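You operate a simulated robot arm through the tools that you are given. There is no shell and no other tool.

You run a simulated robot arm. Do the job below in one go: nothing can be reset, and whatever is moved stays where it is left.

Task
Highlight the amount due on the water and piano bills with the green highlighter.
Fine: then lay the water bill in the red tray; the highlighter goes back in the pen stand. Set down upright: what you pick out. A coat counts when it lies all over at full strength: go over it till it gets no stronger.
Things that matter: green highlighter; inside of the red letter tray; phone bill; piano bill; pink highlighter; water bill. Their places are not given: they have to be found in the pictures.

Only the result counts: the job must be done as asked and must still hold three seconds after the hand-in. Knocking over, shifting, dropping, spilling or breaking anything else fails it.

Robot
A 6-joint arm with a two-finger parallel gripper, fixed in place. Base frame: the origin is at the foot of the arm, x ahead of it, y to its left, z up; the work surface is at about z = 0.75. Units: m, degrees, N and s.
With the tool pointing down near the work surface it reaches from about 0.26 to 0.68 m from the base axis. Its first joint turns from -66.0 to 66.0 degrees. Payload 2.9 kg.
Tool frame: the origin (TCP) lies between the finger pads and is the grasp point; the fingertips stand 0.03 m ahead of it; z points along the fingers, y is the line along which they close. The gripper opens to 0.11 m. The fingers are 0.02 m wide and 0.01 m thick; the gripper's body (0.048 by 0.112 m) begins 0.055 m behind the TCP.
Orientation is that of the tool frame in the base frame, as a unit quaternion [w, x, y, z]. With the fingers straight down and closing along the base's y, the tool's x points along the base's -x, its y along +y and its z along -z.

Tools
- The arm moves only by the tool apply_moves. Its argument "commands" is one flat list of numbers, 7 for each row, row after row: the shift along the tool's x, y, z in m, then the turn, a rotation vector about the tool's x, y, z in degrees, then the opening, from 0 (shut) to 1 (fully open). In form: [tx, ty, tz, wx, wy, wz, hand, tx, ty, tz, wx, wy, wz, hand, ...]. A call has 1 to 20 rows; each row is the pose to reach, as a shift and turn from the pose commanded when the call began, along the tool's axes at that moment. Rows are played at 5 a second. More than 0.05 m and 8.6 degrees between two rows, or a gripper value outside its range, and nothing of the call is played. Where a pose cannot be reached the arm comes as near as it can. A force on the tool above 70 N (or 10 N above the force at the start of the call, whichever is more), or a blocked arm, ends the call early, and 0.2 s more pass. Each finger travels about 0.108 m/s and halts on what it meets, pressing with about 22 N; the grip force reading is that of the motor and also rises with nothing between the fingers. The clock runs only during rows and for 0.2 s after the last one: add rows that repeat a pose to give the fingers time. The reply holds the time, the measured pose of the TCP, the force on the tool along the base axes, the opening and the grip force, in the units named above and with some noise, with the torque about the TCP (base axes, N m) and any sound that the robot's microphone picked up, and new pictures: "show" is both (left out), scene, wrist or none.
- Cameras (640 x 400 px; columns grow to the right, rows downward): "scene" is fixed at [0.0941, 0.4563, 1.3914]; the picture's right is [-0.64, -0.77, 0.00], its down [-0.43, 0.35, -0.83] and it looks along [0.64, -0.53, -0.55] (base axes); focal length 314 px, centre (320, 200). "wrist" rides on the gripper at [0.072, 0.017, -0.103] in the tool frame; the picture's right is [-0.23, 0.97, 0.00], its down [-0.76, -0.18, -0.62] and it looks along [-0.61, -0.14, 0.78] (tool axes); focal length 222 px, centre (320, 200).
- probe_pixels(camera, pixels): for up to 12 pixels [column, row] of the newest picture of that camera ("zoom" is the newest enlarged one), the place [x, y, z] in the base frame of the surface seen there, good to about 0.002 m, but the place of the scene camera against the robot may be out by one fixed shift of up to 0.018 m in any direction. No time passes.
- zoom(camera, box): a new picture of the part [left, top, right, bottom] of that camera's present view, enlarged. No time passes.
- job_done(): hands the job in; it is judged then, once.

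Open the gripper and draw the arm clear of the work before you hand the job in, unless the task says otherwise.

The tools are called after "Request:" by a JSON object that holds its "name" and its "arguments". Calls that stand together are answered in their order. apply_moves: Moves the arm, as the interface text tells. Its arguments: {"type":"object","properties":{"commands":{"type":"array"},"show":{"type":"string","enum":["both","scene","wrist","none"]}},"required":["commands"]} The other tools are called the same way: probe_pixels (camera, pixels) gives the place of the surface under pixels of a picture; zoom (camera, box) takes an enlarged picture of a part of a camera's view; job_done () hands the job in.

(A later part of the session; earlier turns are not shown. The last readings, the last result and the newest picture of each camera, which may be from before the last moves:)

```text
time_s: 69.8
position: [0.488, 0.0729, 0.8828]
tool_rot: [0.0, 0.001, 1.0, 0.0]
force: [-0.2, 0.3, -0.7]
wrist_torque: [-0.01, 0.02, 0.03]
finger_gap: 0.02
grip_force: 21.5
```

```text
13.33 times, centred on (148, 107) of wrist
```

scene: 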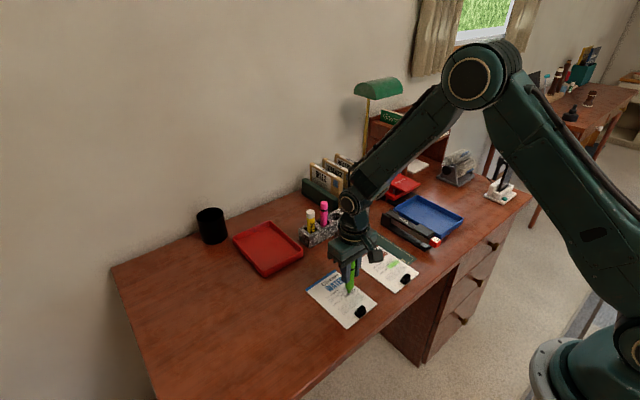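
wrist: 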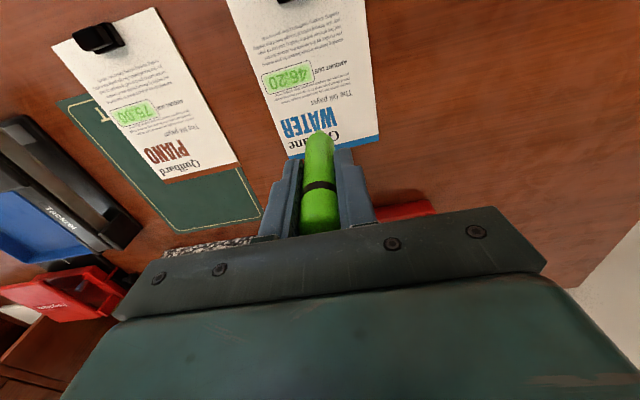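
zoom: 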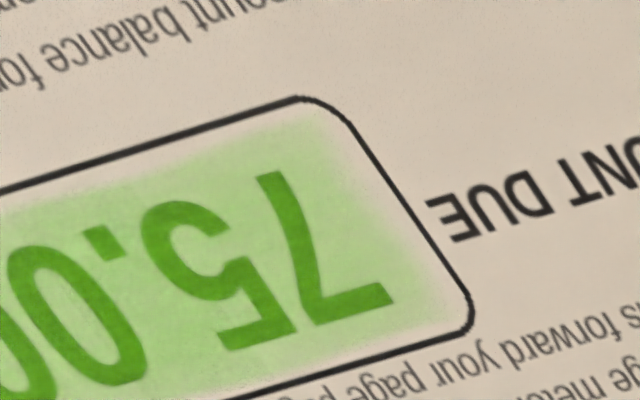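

Both boxes look alike: a soft inset on the low‑x line and at the ends. To test whether that can still get stronger, I'll go over the water box again a bit farther out (low‑x line and the −y end).

Request:
{"name": "apply_moves", "arguments": {"commands": [0.03, 0.0015, 0.025, 0, 0, 0, 0.1, 0.045, 0.0015, 0.045, 0, 0, 0, 0.1, 0.045, 0.0015, 0.0495, 0, 0, 0, 0.1, 0.045, 0.0015, 0.05, 0, 0, 0, 0.1, 0.045, -0.004, 0.05, 0, 0, 0, 0.1, 0.045, -0.01, 0.05, 0, 0, 0, 0.1, 0.045, -0.016, 0.05, 0, 0, 0, 0.1, 0.045, -0.022, 0.05, 0, 0, 0, 0.1, 0.045, -0.028, 0.05, 0, 0, 0, 0.1, 0.045, -0.034, 0.05, 0, 0, 0, 0.1, 0.045, -0.04, 0.05, 0, 0, 0, 0.1, 0.045, -0.0435, 0.05, 0, 0, 0, 0.1, 0.04, -0.0435, 0.05, 0, 0, 0, 0.1, 0.035, -0.0435, 0.05, 0, 0, 0, 0.1, 0.031, -0.0435, 0.05, 0, 0, 0, 0.1, 0.035, -0.0435, 0.05, 0, 0, 0, 0.1, 0.04, -0.0435, 0.05, 0, 0, 0, 0.1, 0.045, -0.0435, 0.05, 0, 0, 0, 0.1, 0.045, -0.0435, 0.05, 0, 0, 0, 0.1], "show": "none"}}

Request:
{"name": "zoom", "arguments": {"camera": "scene", "box": [330, 275, 360, 305]}}

```text
time_s: 73.8
position: [0.4423, 0.0296, 0.8336]
tool_rot: [0.0, 0.001, 1.0, -0.001]
force: [0.8, 0.3, 1.1]
wrist_torque: [-0.01, -0.04, 0.0]
finger_gap: 0.0202
grip_force: 21.9
```

```text
13.33 times, centred on (345, 290) of scene
```

zoom: 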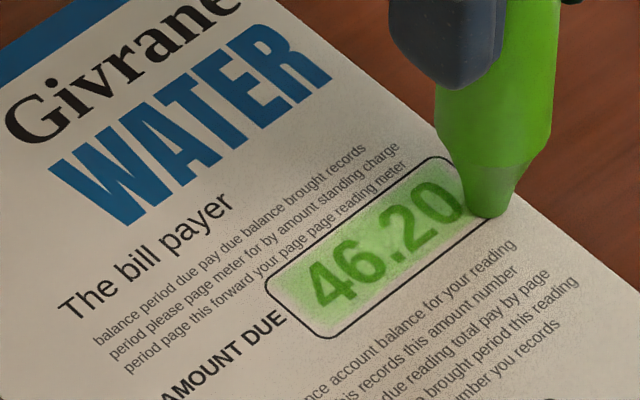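

The nib is at the −y/low‑x corner over the frame with light contact (1.1 N). I'll go back along the low‑x line, over the +y end, and along the high‑x line, then lift and compare.

Request:
{"name": "apply_moves", "arguments": {"commands": [0, 0.006, 0.0001, 0, 0, 0, 0.1, 0, 0.012, 0.0001, 0, 0, 0, 0.1, 0, 0.018, 0.0001, 0, 0, 0, 0.1, 0, 0.024, 0.0001, 0, 0, 0, 0.1, 0, 0.03, 0.0001, 0, 0, 0, 0.1, 0, 0.036, 0.0001, 0, 0, 0, 0.1, 0, 0.042, 0.0001, 0, 0, 0, 0.1, 0, 0.045, 0.0001, 0, 0, 0, 0.1, -0.004, 0.045, 0.0001, 0, 0, 0, 0.1, -0.008, 0.045, 0.0001, 0, 0, 0, 0.1, -0.012, 0.045, 0.0001, 0, 0, 0, 0.1, -0.012, 0.039, 0.0001, 0, 0, 0, 0.1, -0.012, 0.033, 0.0001, 0, 0, 0, 0.1, -0.012, 0.027, 0.0001, 0, 0, 0, 0.1, -0.012, 0.021, 0.0001, 0, 0, 0, 0.1, -0.012, 0.015, 0.0001, 0, 0, 0, 0.1, -0.012, 0.009, 0.0001, 0, 0, 0, 0.1, -0.012, 0.003, 0.0001, 0, 0, 0, 0.1, -0.012, 0.0, 0.0001, 0, 0, 0, 0.1, -0.008, 0.0, 0.0001, 0, 0, 0, 0.1], "show": "none"}}

Request:
{"name": "apply_moves", "arguments": {"commands": [0, 0.006, 0, 0, 0, 0, 0.1, 0, 0.012, 0, 0, 0, 0, 0.1, 0, 0.018, 0, 0, 0, 0, 0.1, 0, 0.024, 0, 0, 0, 0, 0.1, 0, 0.03, 0, 0, 0, 0, 0.1, 0, 0.036, 0, 0, 0, 0, 0.1, 0, 0.043, 0, 0, 0, 0, 0.1, 0, 0.043, 0, 0, 0, 0, 0.1], "show": "none"}}

Request:
{"name": "apply_moves", "arguments": {"commands": [0, 0, -0.015, 0, 0, 0, 0.1, -0.015, 0, -0.04, 0, 0, 0, 0.1, -0.039, 0, -0.05, 0, 0, 0, 0.1, -0.039, 0, -0.05, 0, 0, 0, 0.1], "show": "wrist"}}

Request:
{"name": "zoom", "arguments": {"camera": "wrist", "box": [255, 50, 325, 105]}}

Request:
{"name": "zoom", "arguments": {"camera": "wrist", "box": [263, 68, 287, 98]}}

Request:
{"name": "zoom", "arguments": {"camera": "wrist", "box": [292, 58, 316, 88]}}

Request:
{"name": "zoom", "arguments": {"camera": "scene", "box": [330, 275, 360, 305]}}

```text
time_s: 78.0
position: [0.4514, 0.0293, 0.8332]
tool_rot: [0.0, 0.0, 1.0, -0.001]
force: [1.3, 0.0, 2.8]
wrist_torque: [-0.06, -0.11, -0.01]
finger_gap: 0.0199
grip_force: 22.3
```

```text
time_s: 79.8
position: [0.4504, 0.0721, 0.8336]
tool_rot: [0.0, 0.0, 1.0, -0.001]
force: [-0.3, 0.8, -0.6]
wrist_torque: [0.02, 0.01, 0.01]
finger_gap: 0.0203
grip_force: 22.2
```

```text
time_s: 80.8
position: [0.4896, 0.0725, 0.8832]
tool_rot: [0.001, 0.0, 1.0, 0.0]
force: [0.7, 0.9, -0.4]
wrist_torque: [0.0, 0.0, 0.0]
finger_gap: 0.0201
grip_force: 22.3
```

wrist: 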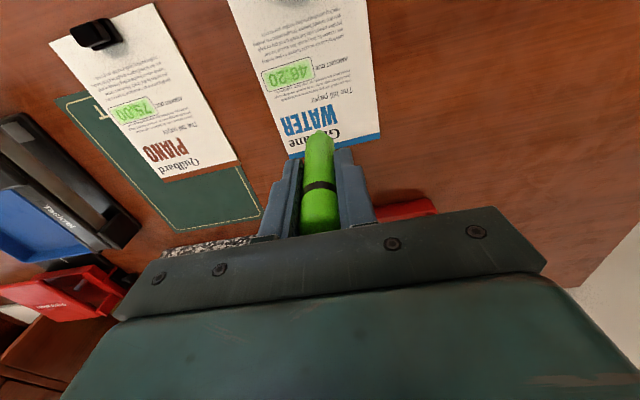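

```text
7.27 times, centred on (290, 78) of wrist
```

zoom: 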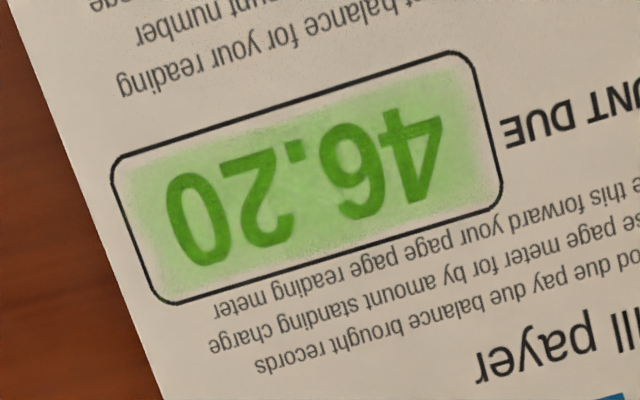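

```text
13.33 times, centred on (275, 83) of wrist
```

zoom: 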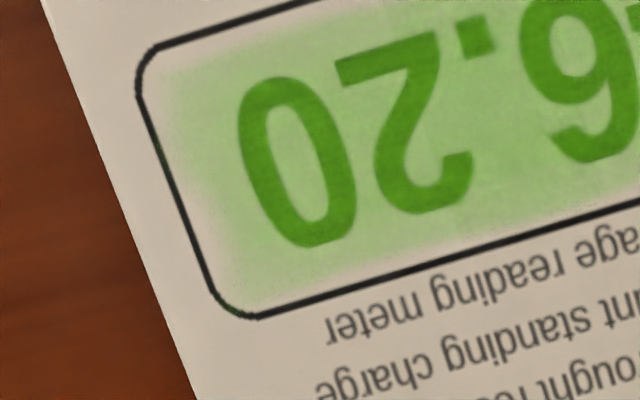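

```text
13.33 times, centred on (304, 73) of wrist
```

zoom: 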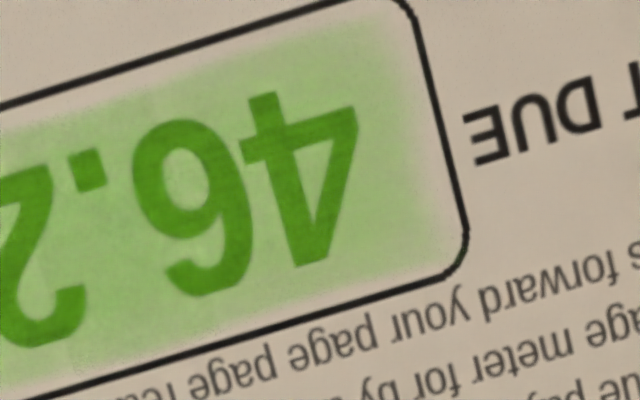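

```text
13.33 times, centred on (345, 290) of scene
```

zoom: 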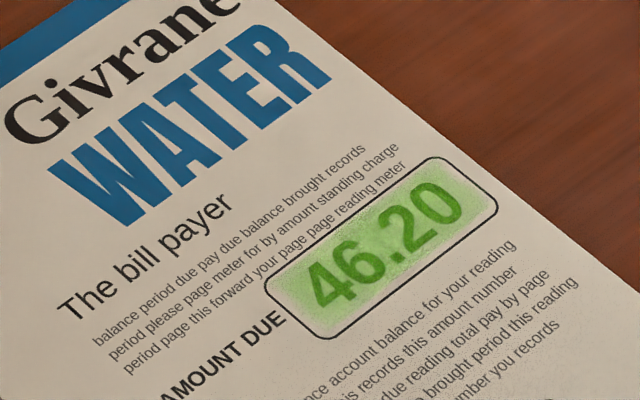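

Going over it again changed nothing in the inset shape, so that's how the field shows. But the last force at the +y end was ~0, so I'll make one more verified full-contact serpentine over the water box to be sure all of it is at full strength.

Request:
{"name": "apply_moves", "arguments": {"commands": [0.03, -0.0005, 0.025, 0, 0, 0, 0.1, 0.045, -0.0005, 0.045, 0, 0, 0, 0.1, 0.045, -0.0005, 0.0498, 0, 0, 0, 0.1, 0.045, -0.0005, 0.0502, 0, 0, 0, 0.1, 0.045, -0.0005, 0.0502, 0, 0, 0, 0.1], "show": "none"}}

Request:
{"name": "apply_moves", "arguments": {"commands": [0, 0, 0.0003, 0, 0, 0, 0.1, 0, 0, 0.0003, 0, 0, 0, 0.1], "show": "none"}}

```text
time_s: 82.0
position: [0.4444, 0.0721, 0.8339]
tool_rot: [-0.001, 0.0, 1.0, 0.0]
force: [-1.1, -0.9, 2.6]
wrist_torque: [-0.01, 0.09, -0.02]
finger_gap: 0.0201
grip_force: 22.1
```

```text
time_s: 82.6
position: [0.4445, 0.0723, 0.8337]
tool_rot: [0.0, 0.0, 1.0, 0.0]
force: [-0.7, -0.4, 6.1]
wrist_torque: [0.04, 0.11, 0.0]
finger_gap: 0.0201
grip_force: 21.7
```

6.1 N at the +y/low‑x corner. Running the three lines with force checks at each end.

Request:
{"name": "apply_moves", "arguments": {"commands": [0, -0.005, 0, 0, 0, 0, 0.1, 0, -0.01, 0, 0, 0, 0, 0.1, 0, -0.015, 0, 0, 0, 0, 0.1, 0, -0.02, 0, 0, 0, 0, 0.1, 0, -0.025, 0, 0, 0, 0, 0.1, 0, -0.03, 0, 0, 0, 0, 0.1, 0, -0.035, 0, 0, 0, 0, 0.1, 0, -0.04, 0, 0, 0, 0, 0.1, 0, -0.04, 0, 0, 0, 0, 0.1], "show": "none"}}

Request:
{"name": "apply_moves", "arguments": {"commands": [-0.005, 0, 0, 0, 0, 0, 0.1, -0.005, 0.005, 0, 0, 0, 0, 0.1, -0.005, 0.01, 0, 0, 0, 0, 0.1, -0.005, 0.015, 0, 0, 0, 0, 0.1, -0.005, 0.02, 0, 0, 0, 0, 0.1, -0.005, 0.025, 0, 0, 0, 0, 0.1, -0.005, 0.03, 0, 0, 0, 0, 0.1, -0.005, 0.035, 0, 0, 0, 0, 0.1, -0.005, 0.04, 0, 0, 0, 0, 0.1, -0.005, 0.04, 0, 0, 0, 0, 0.1], "show": "none"}}

Request:
{"name": "apply_moves", "arguments": {"commands": [-0.005, 0, 0, 0, 0, 0, 0.1, -0.005, -0.005, 0, 0, 0, 0, 0.1, -0.005, -0.01, 0, 0, 0, 0, 0.1, -0.005, -0.015, 0, 0, 0, 0, 0.1, -0.005, -0.02, 0, 0, 0, 0, 0.1, -0.005, -0.025, 0, 0, 0, 0, 0.1, -0.005, -0.03, 0, 0, 0, 0, 0.1, -0.005, -0.035, 0, 0, 0, 0, 0.1, -0.005, -0.04, 0, 0, 0, 0, 0.1, -0.005, -0.04, 0, 0, 0, 0, 0.1], "show": "none"}}

```text
time_s: 84.6
position: [0.4429, 0.0323, 0.8318]
tool_rot: [-0.001, 0.0, 1.0, 0.0]
force: [0.4, 3.9, 11.7]
wrist_torque: [0.29, 0.01, -0.02]
finger_gap: 0.02
grip_force: 22.1
```

```text
time_s: 86.8
position: [0.4494, 0.0717, 0.8312]
tool_rot: [0.0, 0.0, 1.0, 0.0]
force: [-0.5, -0.3, 1.6]
wrist_torque: [-0.03, 0.01, 0.0]
finger_gap: 0.0202
grip_force: 22.2
```

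```text
time_s: 89.0
position: [0.4549, 0.0335, 0.8312]
tool_rot: [0.0, 0.0, 1.0, 0.0]
force: [0.9, 1.5, 7.9]
wrist_torque: [0.16, 0.01, -0.03]
finger_gap: 0.02
grip_force: 22.1
```

Forces 1.6–11.7 N: contact held everywhere, with the +y end lighter. I'll go back toward +y with a slight downward ramp and cover the +y end again, then lift and compare.

Request:
{"name": "apply_moves", "arguments": {"commands": [0, 0.006, 0, 0, 0, 0, 0.1, 0, 0.012, 0.0001, 0, 0, 0, 0.1, 0, 0.018, 0.0002, 0, 0, 0, 0.1, 0, 0.024, 0.0003, 0, 0, 0, 0.1, 0, 0.03, 0.0004, 0, 0, 0, 0.1, 0, 0.036, 0.0005, 0, 0, 0, 0.1, 0, 0.041, 0.0005, 0, 0, 0, 0.1, 0.005, 0.041, 0.0005, 0, 0, 0, 0.1, 0.01, 0.041, 0.0005, 0, 0, 0, 0.1, 0.01, 0.036, 0.0005, 0, 0, 0, 0.1, 0.005, 0.036, 0.0005, 0, 0, 0, 0.1, 0, 0.036, 0.0005, 0, 0, 0, 0.1, 0, 0.036, 0.0005, 0, 0, 0, 0.1], "show": "none"}}

Request:
{"name": "apply_moves", "arguments": {"commands": [0, 0, -0.015, 0, 0, 0, 0.1, -0.015, 0, -0.04, 0, 0, 0, 0.1, -0.035, 0.004, -0.05, 0, 0, 0, 0.1, -0.035, 0.004, -0.05, 0, 0, 0, 0.1], "show": "wrist"}}

Request:
{"name": "zoom", "arguments": {"camera": "wrist", "box": [255, 50, 325, 105]}}

Request:
{"name": "zoom", "arguments": {"camera": "wrist", "box": [100, 85, 170, 140]}}

Request:
{"name": "zoom", "arguments": {"camera": "scene", "box": [330, 275, 360, 305]}}

Request:
{"name": "zoom", "arguments": {"camera": "scene", "box": [375, 245, 405, 275]}}

```text
time_s: 91.8
position: [0.4547, 0.0682, 0.8318]
tool_rot: [0.0, 0.001, 1.0, 0.0]
force: [-4.4, -1.2, 8.4]
wrist_torque: [-0.09, 0.25, -0.01]
finger_gap: 0.0196
grip_force: 22.4
```

```text
time_s: 92.8
position: [0.489, 0.0705, 0.8815]
tool_rot: [0.0, 0.0, 1.0, 0.001]
force: [-0.3, -0.4, -0.9]
wrist_torque: [0.0, -0.02, -0.03]
finger_gap: 0.0201
grip_force: 22.0
```

wrist: 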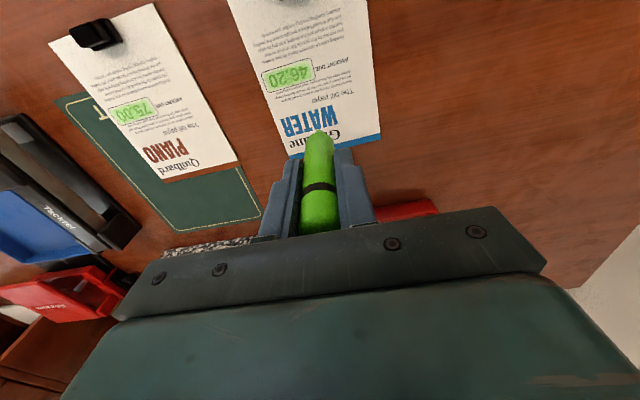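

```text
7.27 times, centred on (290, 78) of wrist
```

zoom: 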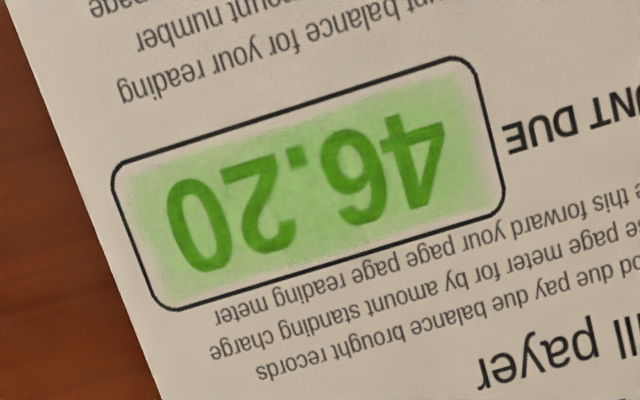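

```text
7.27 times, centred on (135, 112) of wrist
```

zoom: 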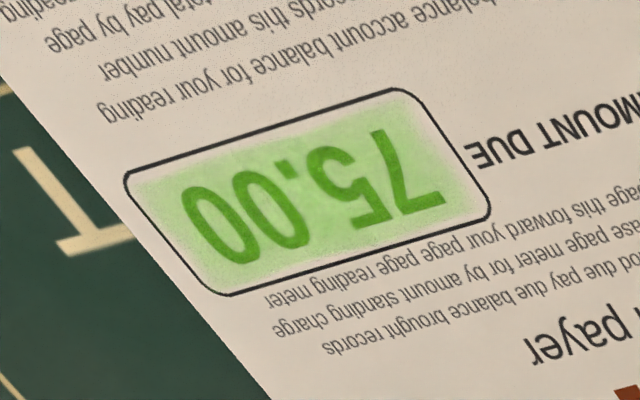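

```text
13.33 times, centred on (345, 290) of scene
```

zoom: 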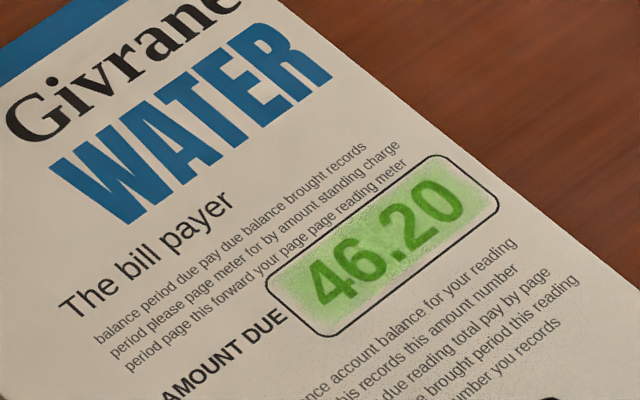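

```text
13.33 times, centred on (390, 260) of scene
```

zoom: 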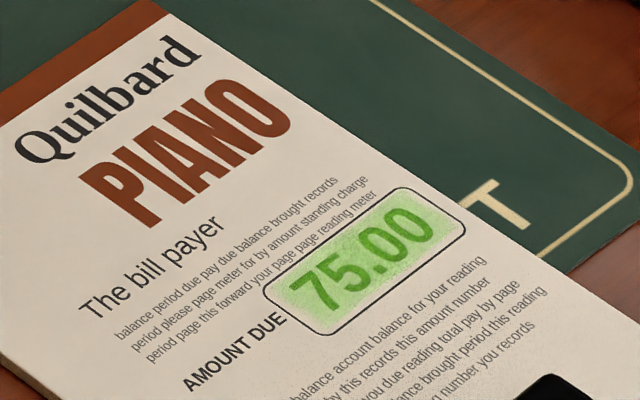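

Both coats no longer change with further passes, so they're at full strength. I'll raise the pen and carry it in front of its slot at y≈-0.099.

Request:
{"name": "apply_moves", "arguments": {"commands": [0, 0, -0.03, 0, 0, 0, 0.1, 0, 0, -0.0585, 0, 0, 0, 0.1, -0.0142, -0.0342, -0.0585, 0, 0, 0, 0.1, -0.0284, -0.0684, -0.0585, 0, 0, 0, 0.1, -0.0426, -0.1026, -0.0585, 0, 0, 0, 0.1, -0.0568, -0.1368, -0.0585, 0, 0, 0, 0.1, -0.071, -0.171, -0.0585, 0, 0, 0, 0.1, -0.071, -0.171, -0.0585, 0, 0, 0, 0.1], "show": "both"}}

Request:
{"name": "zoom", "arguments": {"camera": "wrist", "box": [240, 110, 400, 240]}}

Request:
{"name": "zoom", "arguments": {"camera": "scene", "box": [300, 170, 400, 260]}}

```text
time_s: 94.6
position: [0.5595, -0.0999, 0.941]
tool_rot: [0.0, 0.0, 1.0, 0.0]
force: [-0.2, 0.3, -0.9]
wrist_torque: [0.0, 0.03, 0.04]
finger_gap: 0.0201
grip_force: 21.8
```

scene: 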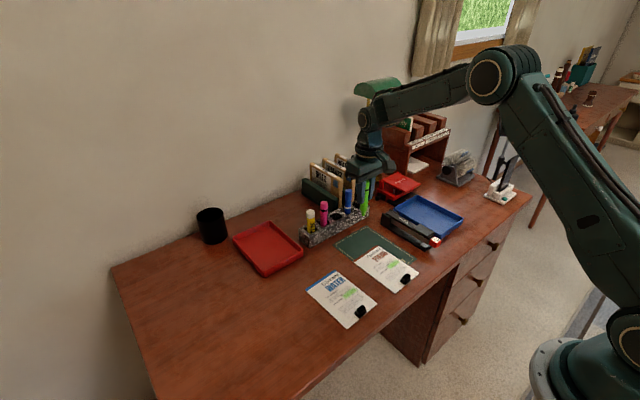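
wrist: 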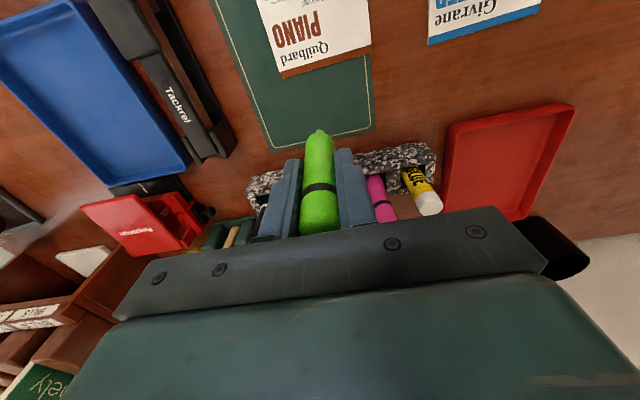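

```text
3.08 times, centred on (320, 175) of wrist
```

zoom: 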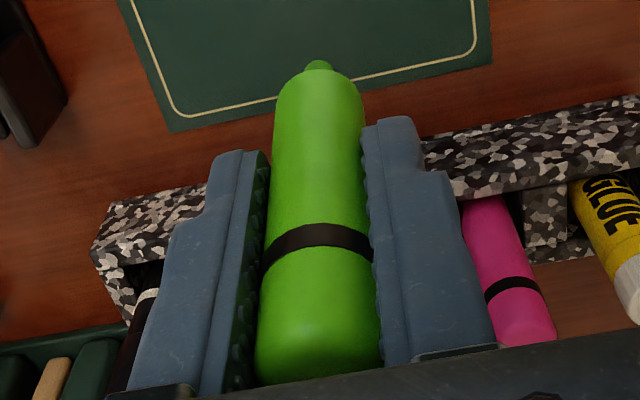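

```text
4.44 times, centred on (350, 215) of scene
```

zoom: 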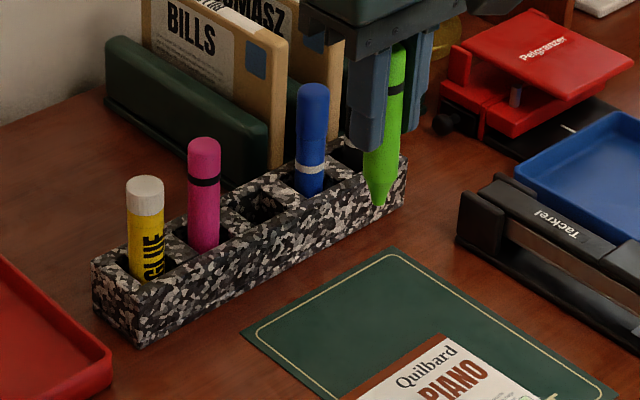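

The pen looks well held. I'll probe its surface at several heights to quantify any tilt before inserting it.

Request:
{"name": "probe_pixels", "arguments": {"camera": "wrist", "pixels": [[319, 205], [319, 195], [319, 180], [319, 170], [319, 160], [319, 150], [319, 140], [319, 136], [319, 131], [319, 225], [302, 160], [333, 145]]}}

Request:
{"name": "zoom", "arguments": {"camera": "scene", "box": [345, 175, 395, 225]}}

```text
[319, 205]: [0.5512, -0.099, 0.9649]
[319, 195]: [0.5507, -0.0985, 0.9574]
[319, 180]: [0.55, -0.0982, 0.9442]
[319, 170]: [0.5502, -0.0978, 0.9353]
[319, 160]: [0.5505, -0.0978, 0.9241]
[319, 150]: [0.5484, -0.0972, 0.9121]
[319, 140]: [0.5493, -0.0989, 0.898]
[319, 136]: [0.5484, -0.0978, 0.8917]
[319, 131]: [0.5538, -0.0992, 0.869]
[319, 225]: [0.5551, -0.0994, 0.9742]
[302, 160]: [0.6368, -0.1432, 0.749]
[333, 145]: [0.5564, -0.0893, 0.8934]
```

```text
8.00 times, centred on (370, 200) of scene
```

zoom: 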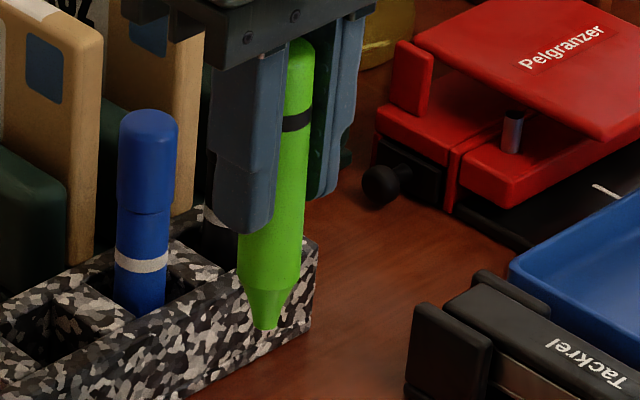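

Tilt is about 1.9° (tip toward −x). I'll turn the tool −1.9° about its y to set the pen vertical, and move above the slot at x≈0.668.

Request:
{"name": "apply_moves", "arguments": {"commands": [0, 0, 0, 0, -1.9, 0, 0.1, -0.036, 0.0005, 0, 0, -1.9, 0, 0.1, -0.072, 0.001, 0, 0, -1.9, 0, 0.1, -0.108, 0.001, 0, 0, -1.9, 0, 0.1, -0.108, 0.001, 0, 0, -1.9, 0, 0.1, -0.108, 0.001, 0, 0, -1.9, 0, 0.1], "show": "both"}}

Request:
{"name": "zoom", "arguments": {"camera": "scene", "box": [310, 160, 370, 230]}}

Request:
{"name": "zoom", "arguments": {"camera": "wrist", "box": [240, 80, 400, 240]}}

Request:
{"name": "probe_pixels", "arguments": {"camera": "wrist", "pixels": [[319, 205], [319, 195], [319, 180], [319, 170], [319, 160], [319, 150], [319, 140], [319, 136], [319, 131], [318, 120], [318, 112], [330, 120]]}}

```text
time_s: 96.0
position: [0.6677, -0.0979, 0.9409]
tool_rot: [0.017, 0.001, 1.0, 0.0]
force: [-0.1, 0.8, -0.4]
wrist_torque: [0.02, 0.01, -0.02]
finger_gap: 0.0199
grip_force: 21.6
```

scene: 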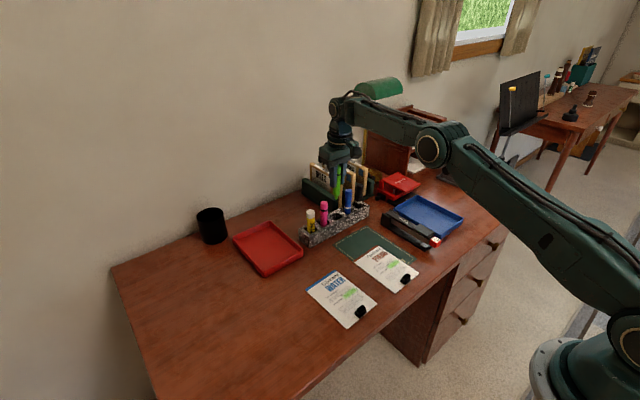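
wrist: 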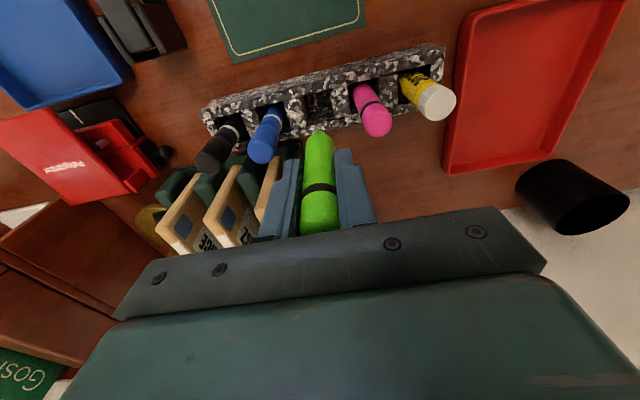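

```text
5.71 times, centred on (340, 195) of scene
```

zoom: 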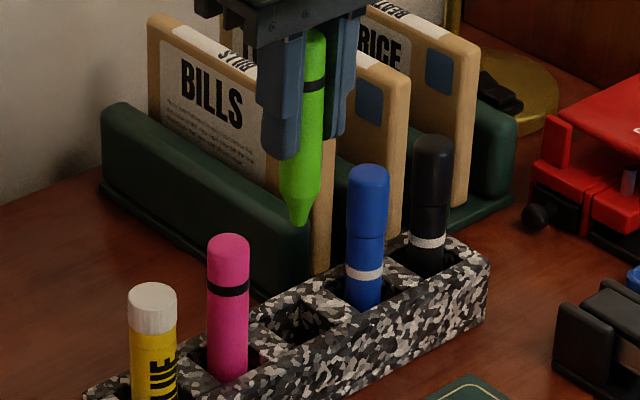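

```text
2.50 times, centred on (320, 160) of wrist
```

zoom: 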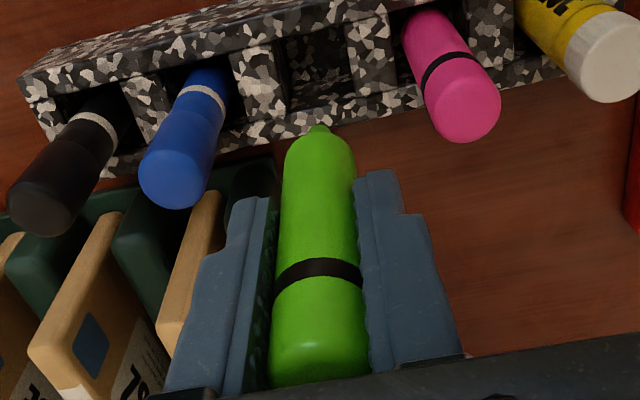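

```text
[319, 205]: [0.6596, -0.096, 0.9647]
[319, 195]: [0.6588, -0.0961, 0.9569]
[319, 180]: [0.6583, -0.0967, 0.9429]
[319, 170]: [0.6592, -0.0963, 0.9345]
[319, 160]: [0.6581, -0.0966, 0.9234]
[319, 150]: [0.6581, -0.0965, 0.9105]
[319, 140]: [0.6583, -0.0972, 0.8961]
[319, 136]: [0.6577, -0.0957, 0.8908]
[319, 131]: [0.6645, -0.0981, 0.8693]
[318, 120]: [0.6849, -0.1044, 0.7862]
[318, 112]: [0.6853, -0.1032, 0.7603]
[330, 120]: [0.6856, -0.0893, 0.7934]
```

Pen now vertical, axis ≈ (0.6685, -0.098). I'll check the empty slot's rim edges (wrist ≈ (305,110), (331,104), (318,124), (316,96)) to confirm centering.

Request:
{"name": "zoom", "arguments": {"camera": "wrist", "box": [290, 80, 350, 130]}}

```text
8.00 times, centred on (320, 105) of wrist
```

zoom: 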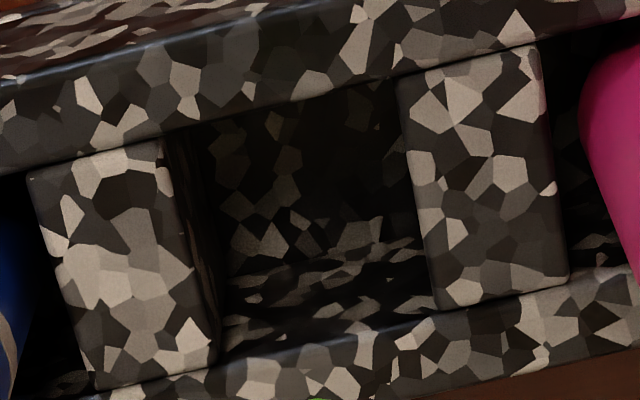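

Request:
{"name": "probe_pixels", "arguments": {"camera": "zoom", "pixels": [[178, 220], [195, 300], [412, 160], [425, 240], [300, 92], [340, 84], [300, 352], [340, 345], [300, 200], [320, 260], [380, 100], [270, 110]]}}

```text
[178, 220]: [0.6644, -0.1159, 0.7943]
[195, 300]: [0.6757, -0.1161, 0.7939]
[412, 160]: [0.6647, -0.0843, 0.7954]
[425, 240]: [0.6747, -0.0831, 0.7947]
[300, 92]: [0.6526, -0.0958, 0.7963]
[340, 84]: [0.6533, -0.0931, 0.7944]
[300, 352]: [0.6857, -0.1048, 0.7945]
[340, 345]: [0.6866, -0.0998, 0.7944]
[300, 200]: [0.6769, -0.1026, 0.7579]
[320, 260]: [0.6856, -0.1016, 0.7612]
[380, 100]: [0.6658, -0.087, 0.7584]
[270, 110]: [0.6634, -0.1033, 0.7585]
```

Slot center ≈ (0.6695, -0.0998), floor z≈0.757. I'll shift 1 mm in x and −1.8 mm in y, and lower the pen straight down (allowing for the 1.9° tool tilt) to about 1 cm above the floor.

Request:
{"name": "apply_moves", "arguments": {"commands": [-0.001, -0.0018, 0, 0, 0, 0, 0.1, -0.00017, -0.0018, 0.025, 0, 0, 0, 0.1, 0.00066, -0.0018, 0.05, 0, 0, 0, 0.1, 0.0015, -0.0018, 0.075, 0, 0, 0, 0.1, 0.00215, -0.0018, 0.095, 0, 0, 0, 0.1, 0.00215, -0.0018, 0.095, 0, 0, 0, 0.1], "show": "both"}}

Request:
{"name": "zoom", "arguments": {"camera": "wrist", "box": [220, 110, 420, 240]}}

```text
time_s: 97.4
position: [0.668, -0.0994, 0.8452]
tool_rot: [0.017, 0.0, 1.0, 0.0]
force: [0.0, -0.3, -0.1]
wrist_torque: [0.02, 0.0, -0.01]
finger_gap: 0.0198
grip_force: 22.5
```

scene: 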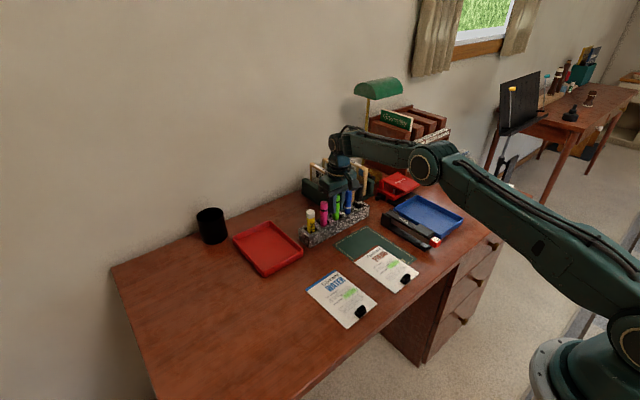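
wrist: 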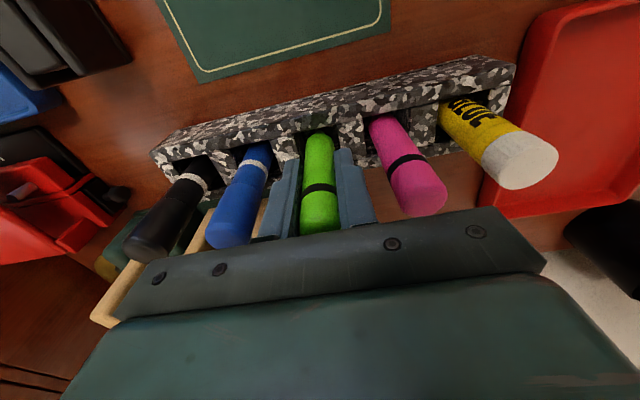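

```text
3.08 times, centred on (320, 175) of wrist
```

zoom: 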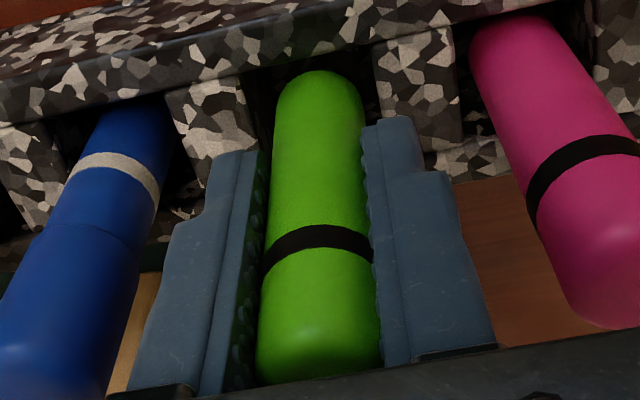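

The nib is inside its slot with no contact. I'll step down further until it touches the floor.

Request:
{"name": "apply_moves", "arguments": {"commands": [0.0001, 0, 0.003, 0, 0, 0, 0.1, 0.0002, 0, 0.006, 0, 0, 0, 0.1, 0.0002, 0, 0.006, 0, 0, 0, 0.1], "show": "none"}}

Request:
{"name": "apply_moves", "arguments": {"commands": [0, 0, 0.001, 0, 0, 0, 0.1, 0, 0, 0.0015, 0, 0, 0, 0.1, 0, 0, 0.0015, 0, 0, 0, 0.1], "show": "none"}}

Request:
{"name": "apply_moves", "arguments": {"commands": [0, 0, 0.001, 0, 0, 0, 0.1, 0, 0, 0.001, 0, 0, 0, 0.1], "show": "none"}}

```text
time_s: 98.2
position: [0.6693, -0.0996, 0.8399]
tool_rot: [0.017, 0.0, 1.0, 0.0]
force: [-0.5, 0.4, -0.1]
wrist_torque: [-0.01, 0.03, 0.0]
finger_gap: 0.02
grip_force: 21.9
```

```text
time_s: 99.0
position: [0.6685, -0.1003, 0.8379]
tool_rot: [0.017, 0.0, 1.0, 0.0]
force: [0.4, -0.5, -0.3]
wrist_torque: [0.05, -0.03, 0.01]
finger_gap: 0.0199
grip_force: 22.1
```

```text
time_s: 99.6
position: [0.6692, -0.0994, 0.8367]
tool_rot: [0.017, 0.0, 1.0, -0.001]
force: [-0.5, -0.7, -0.3]
wrist_torque: [0.01, -0.04, 0.01]
finger_gap: 0.0204
grip_force: 21.8
```

No contact yet at z≈0.8367; continuing with 0.7 mm steps.

Request:
{"name": "apply_moves", "arguments": {"commands": [0, 0, 0.0007, 0, 0, 0, 0.1, 0, 0, 0.0007, 0, 0, 0, 0.1], "show": "none"}}

Request:
{"name": "apply_moves", "arguments": {"commands": [0, 0, 0.0006, 0, 0, 0, 0.1, 0, 0, 0.0006, 0, 0, 0, 0.1], "show": "none"}}

Request:
{"name": "apply_moves", "arguments": {"commands": [0, 0, 0.0006, 0, 0, 0, 0.1, 0, 0, 0.0006, 0, 0, 0, 0.1], "show": "none"}}

```text
time_s: 100.2
position: [0.6698, -0.0992, 0.8371]
tool_rot: [0.017, 0.0, 1.0, 0.0]
force: [0.1, -0.3, 0.2]
wrist_torque: [0.0, 0.0, 0.01]
finger_gap: 0.0201
grip_force: 21.5
```

```text
time_s: 100.8
position: [0.6701, -0.0989, 0.8367]
tool_rot: [0.018, 0.0, 1.0, -0.001]
force: [-1.9, 0.6, 5.4]
wrist_torque: [0.02, 0.09, -0.02]
finger_gap: 0.0201
grip_force: 22.0
```

```text
time_s: 101.4
position: [0.6693, -0.0989, 0.8364]
tool_rot: [0.018, 0.0, 1.0, 0.001]
force: [-2.5, 0.1, 10.8]
wrist_torque: [-0.07, 0.18, 0.0]
finger_gap: 0.0201
grip_force: 22.1
```

Floor contact (10.8 N). I'll ease up 0.7 mm and open the fingers to release the pen, keeping clear of the neighbours.

Request:
{"name": "apply_moves", "arguments": {"commands": [0, 0, -0.0007, 0, 0, 0, 0.1, 0, 0, -0.0007, 0, 0, 0, 0.22, 0, 0, -0.0007, 0, 0, 0, 0.28, 0, 0, -0.0007, 0, 0, 0, 0.35, 0, 0, -0.0007, 0, 0, 0, 0.35, 0, 0, -0.0007, 0, 0, 0, 0.35], "show": "both"}}

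Request:
{"name": "zoom", "arguments": {"camera": "wrist", "box": [220, 110, 420, 240]}}

Request:
{"name": "zoom", "arguments": {"camera": "scene", "box": [310, 170, 370, 240]}}

```text
time_s: 102.8
position: [0.6688, -0.0993, 0.8364]
tool_rot: [0.016, -0.001, 1.0, 0.0]
force: [0.9, -0.4, -0.6]
wrist_torque: [-0.04, 0.01, -0.02]
finger_gap: 0.0383
grip_force: 0.0
```

scene: 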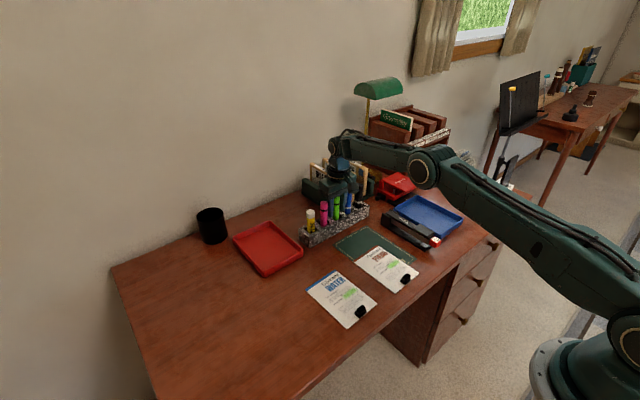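
wrist: 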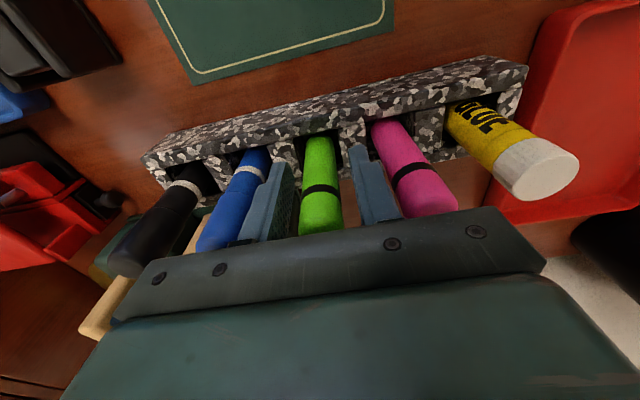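

```text
3.08 times, centred on (320, 175) of wrist
```

zoom: 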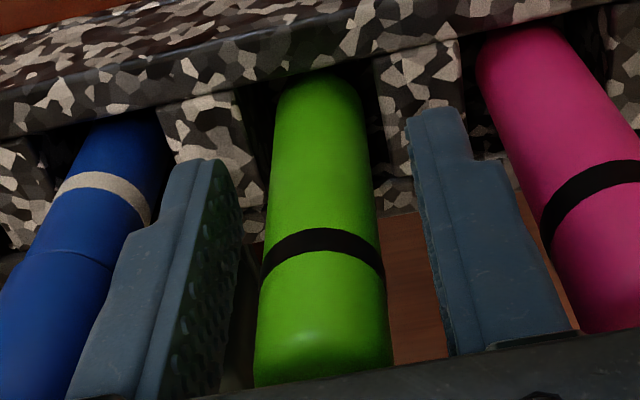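

```text
5.71 times, centred on (340, 205) of scene
```

zoom: 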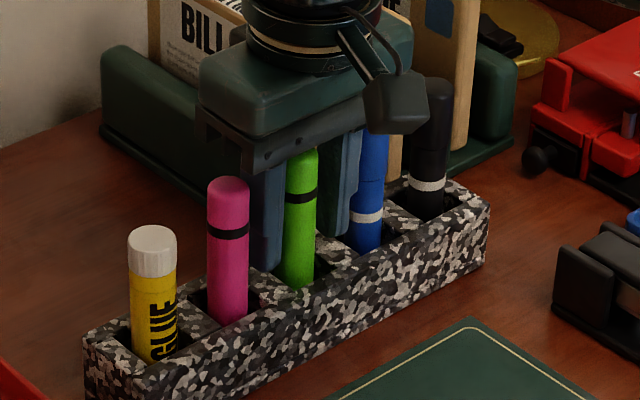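

The green pen stands upright in its slot. I'll lift the open gripper straight up clear of the pens and set the tool vertical again.

Request:
{"name": "apply_moves", "arguments": {"commands": [-0.0005, 0, -0.015, 0, 0, 0, 0.35, -0.001, 0, -0.03, 0, 0, 0, 0.35, -0.002, 0, -0.06, 0, 0, 0, 0.35, -0.003, 0, -0.09, 0, 0, 0, 0.35, -0.004, 0, -0.12, 0, 0, 0, 0.35, -0.004, 0, -0.12, 0, 1.9, 0, 0.35, -0.004, 0, -0.12, 0, 1.9, 0, 0.35], "show": "both"}}

Request:
{"name": "zoom", "arguments": {"camera": "wrist", "box": [200, 30, 460, 180]}}

Request:
{"name": "zoom", "arguments": {"camera": "wrist", "box": [420, 0, 640, 240]}}

Request:
{"name": "zoom", "arguments": {"camera": "scene", "box": [290, 180, 390, 250]}}

```text
time_s: 104.4
position: [0.6676, -0.0996, 0.9549]
tool_rot: [0.0, 0.0, 1.0, 0.0]
force: [0.5, -0.3, 0.0]
wrist_torque: [0.0, -0.01, 0.01]
finger_gap: 0.0384
grip_force: 0.1
```

scene: 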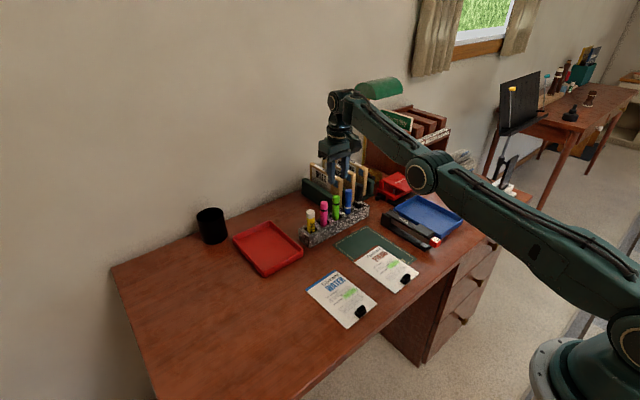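
wrist: 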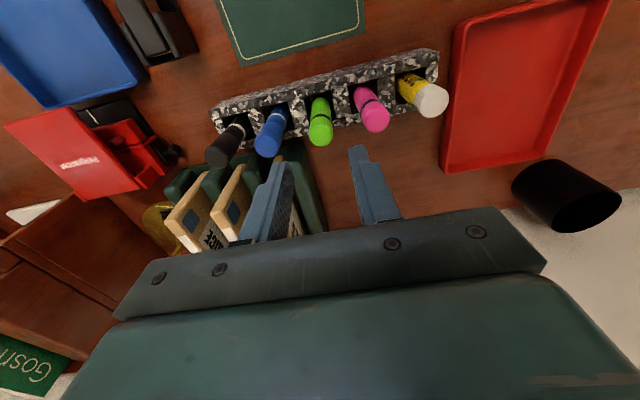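

```text
2.46 times, centred on (330, 105) of wrist
```

zoom: 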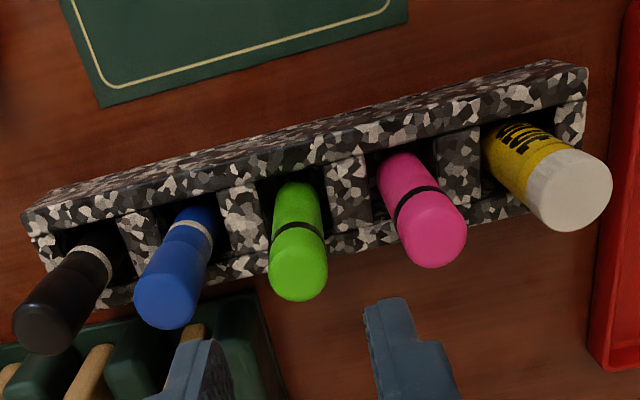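

```text
1.67 times, centred on (530, 120) of wrist
```

zoom: 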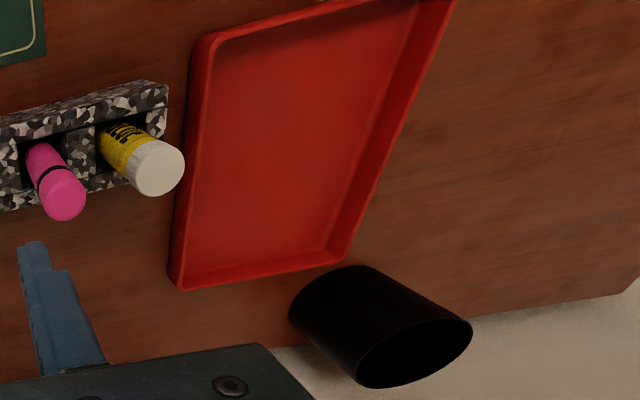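

```text
5.71 times, centred on (340, 215) of scene
```

zoom: 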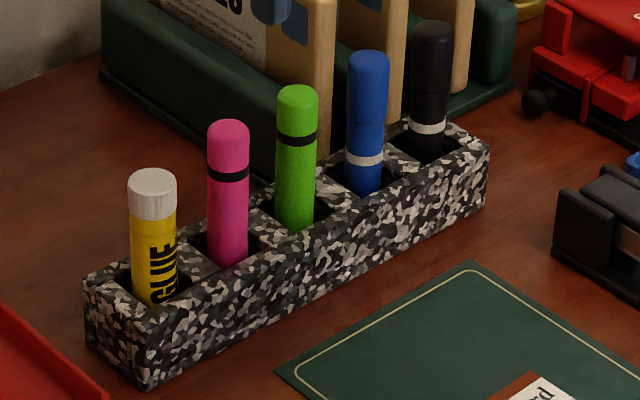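

The green highlighter is back, upright, and the stand hasn't moved. Now I'll move to view the red tray with the wrist camera for accurate coordinates.

Request:
{"name": "apply_moves", "arguments": {"commands": [0.02, 0.04, 0, 0, 0, 0, 0.6, 0.04, 0.08, 0, 0, 0, 0, 0.8, 0.06, 0.12, 0, 0, 0, 0, 1, 0.08, 0.16, 0, 0, 0, 0, 1, 0.1, 0.195, 0, 0, 0, 0, 1, 0.12, 0.22, 0, 0, 0, 0, 1, 0.12, 0.22, 0, 0, 0, 0, 1], "show": "both"}}

Request:
{"name": "zoom", "arguments": {"camera": "wrist", "box": [220, 60, 460, 230]}}

```text
time_s: 106.0
position: [0.5497, 0.1203, 0.9556]
tool_rot: [0.0, 0.001, 1.0, 0.0]
force: [-0.1, -0.1, -0.6]
wrist_torque: [0.03, 0.04, 0.03]
finger_gap: 0.1099
grip_force: 0.0
out of reach, approached as far as the arm can: row 1
```

scene: 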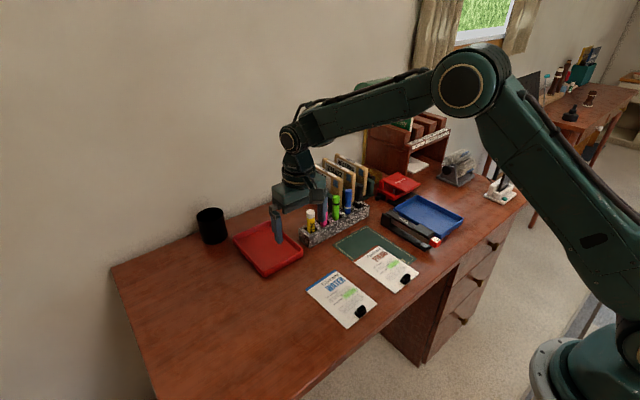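
wrist: 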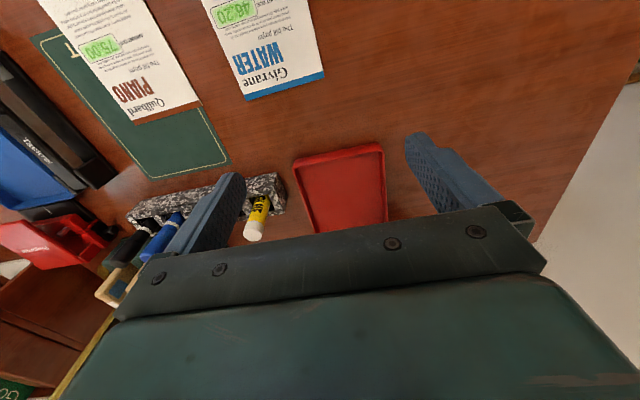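

```text
2.35 times, centred on (340, 145) of wrist
```

zoom: 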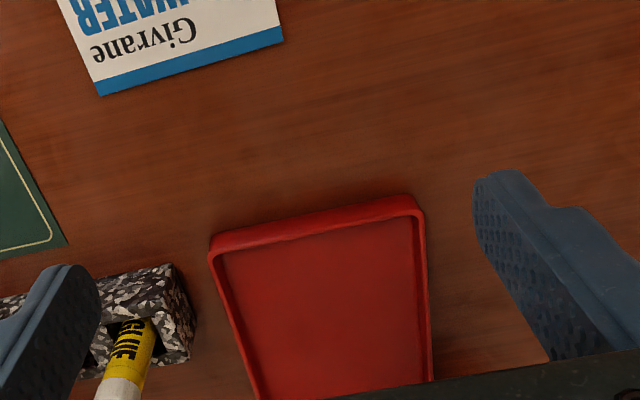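

The tray's near side is visible at wrist (295–385, 145–165). I'll probe its inner corners and sides.

Request:
{"name": "probe_pixels", "arguments": {"camera": "zoom", "pixels": [[212, 243], [228, 262], [410, 200], [412, 225], [320, 222], [322, 240], [235, 300], [250, 370], [420, 300], [427, 370], [330, 300], [330, 380]]}}

Request:
{"name": "probe_pixels", "arguments": {"camera": "scene", "pixels": [[234, 238], [237, 240], [268, 222], [268, 226], [250, 231], [252, 233], [266, 275], [266, 270], [240, 239], [262, 226]]}}

Request:
{"name": "zoom", "arguments": {"camera": "scene", "box": [225, 210, 315, 285]}}

```text
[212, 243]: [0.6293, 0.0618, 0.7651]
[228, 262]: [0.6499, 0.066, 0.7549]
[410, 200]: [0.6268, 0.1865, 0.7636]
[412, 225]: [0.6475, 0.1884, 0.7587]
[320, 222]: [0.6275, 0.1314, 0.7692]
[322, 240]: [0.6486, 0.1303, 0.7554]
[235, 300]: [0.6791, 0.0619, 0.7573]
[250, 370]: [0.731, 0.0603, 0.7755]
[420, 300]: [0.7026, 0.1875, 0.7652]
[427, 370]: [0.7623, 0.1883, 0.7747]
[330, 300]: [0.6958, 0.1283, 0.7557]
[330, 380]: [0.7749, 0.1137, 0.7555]
```

```text
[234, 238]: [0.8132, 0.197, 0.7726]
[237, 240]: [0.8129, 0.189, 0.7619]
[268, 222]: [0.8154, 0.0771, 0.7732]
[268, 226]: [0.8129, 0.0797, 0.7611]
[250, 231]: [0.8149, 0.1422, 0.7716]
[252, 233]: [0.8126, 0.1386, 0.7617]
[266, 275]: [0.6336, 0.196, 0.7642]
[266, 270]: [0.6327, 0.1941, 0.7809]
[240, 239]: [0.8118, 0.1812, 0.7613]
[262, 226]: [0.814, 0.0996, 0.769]
```

```text
5.33 times, centred on (270, 248) of scene
```

zoom: 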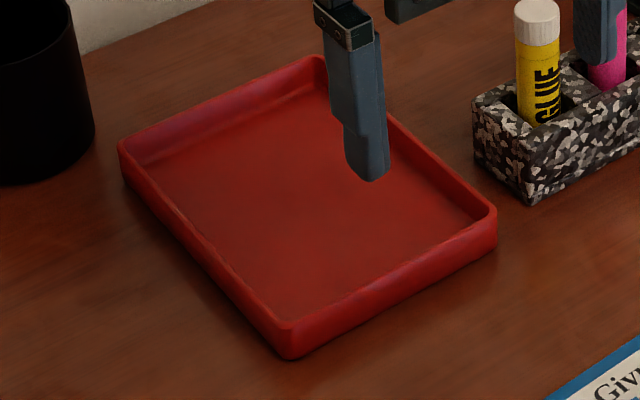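

The tray inside spans about x 0.633–0.806, y 0.063–0.187, floor z≈0.7555, so the bill (0.144×0.102) fits with its clip end toward the robot. Next I'll go above the water bill's clip for a close look.

Request:
{"name": "apply_moves", "arguments": {"commands": [0.0325, -0.0098, 0.017, 0, 0, 0, 0.8, 0.065, -0.0195, 0.034, 0, 0, 0, 0.6, 0.0976, -0.0293, 0.051, 0, 0, 0, 0.6, 0.13, -0.039, 0.068, 0, 0, 0, 0.6, 0.1627, -0.0488, 0.0856, 0, 0, 0, 0.6, 0.1627, -0.0488, 0.0856, 0, 0, 0, 0.6], "show": "both"}}

Request:
{"name": "zoom", "arguments": {"camera": "wrist", "box": [260, 60, 420, 200]}}

Request:
{"name": "zoom", "arguments": {"camera": "wrist", "box": [300, 90, 360, 140]}}

```text
time_s: 107.4
position: [0.3867, 0.0712, 0.8686]
tool_rot: [0.0, 0.0, 1.0, 0.0]
force: [0.8, -0.1, 0.6]
wrist_torque: [0.02, 0.01, 0.02]
finger_gap: 0.0659
grip_force: 0.0
```

scene: 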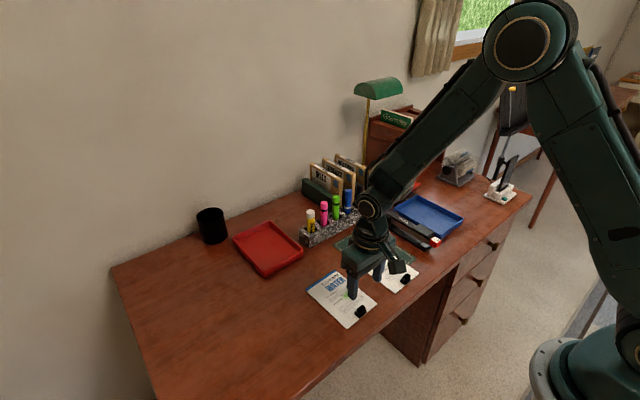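
wrist: 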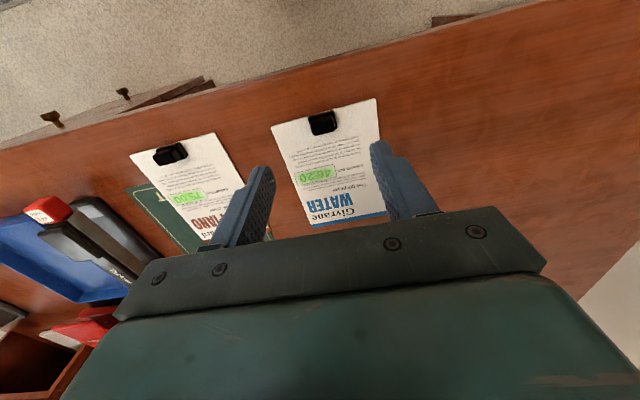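

```text
2.86 times, centred on (340, 130) of wrist
```

zoom: 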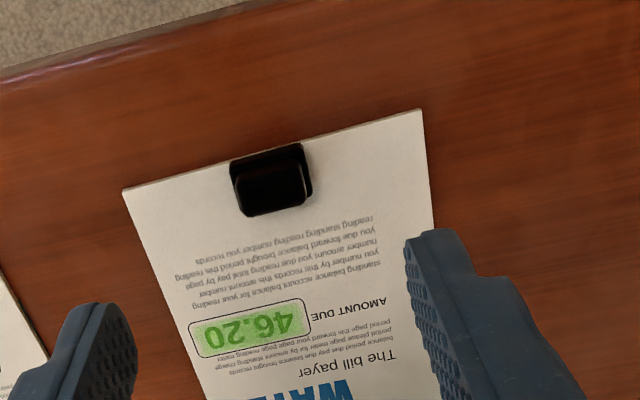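

```text
8.00 times, centred on (330, 115) of wrist
```

zoom: 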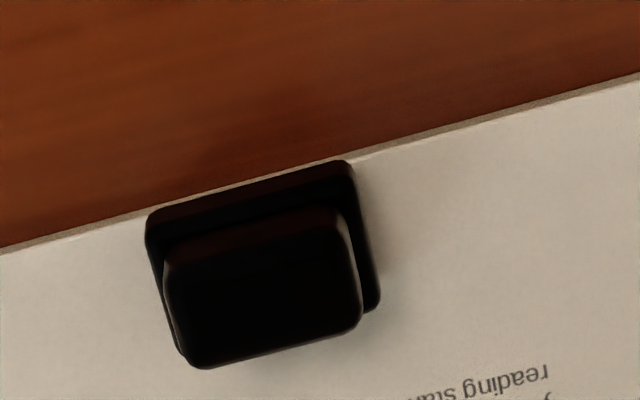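

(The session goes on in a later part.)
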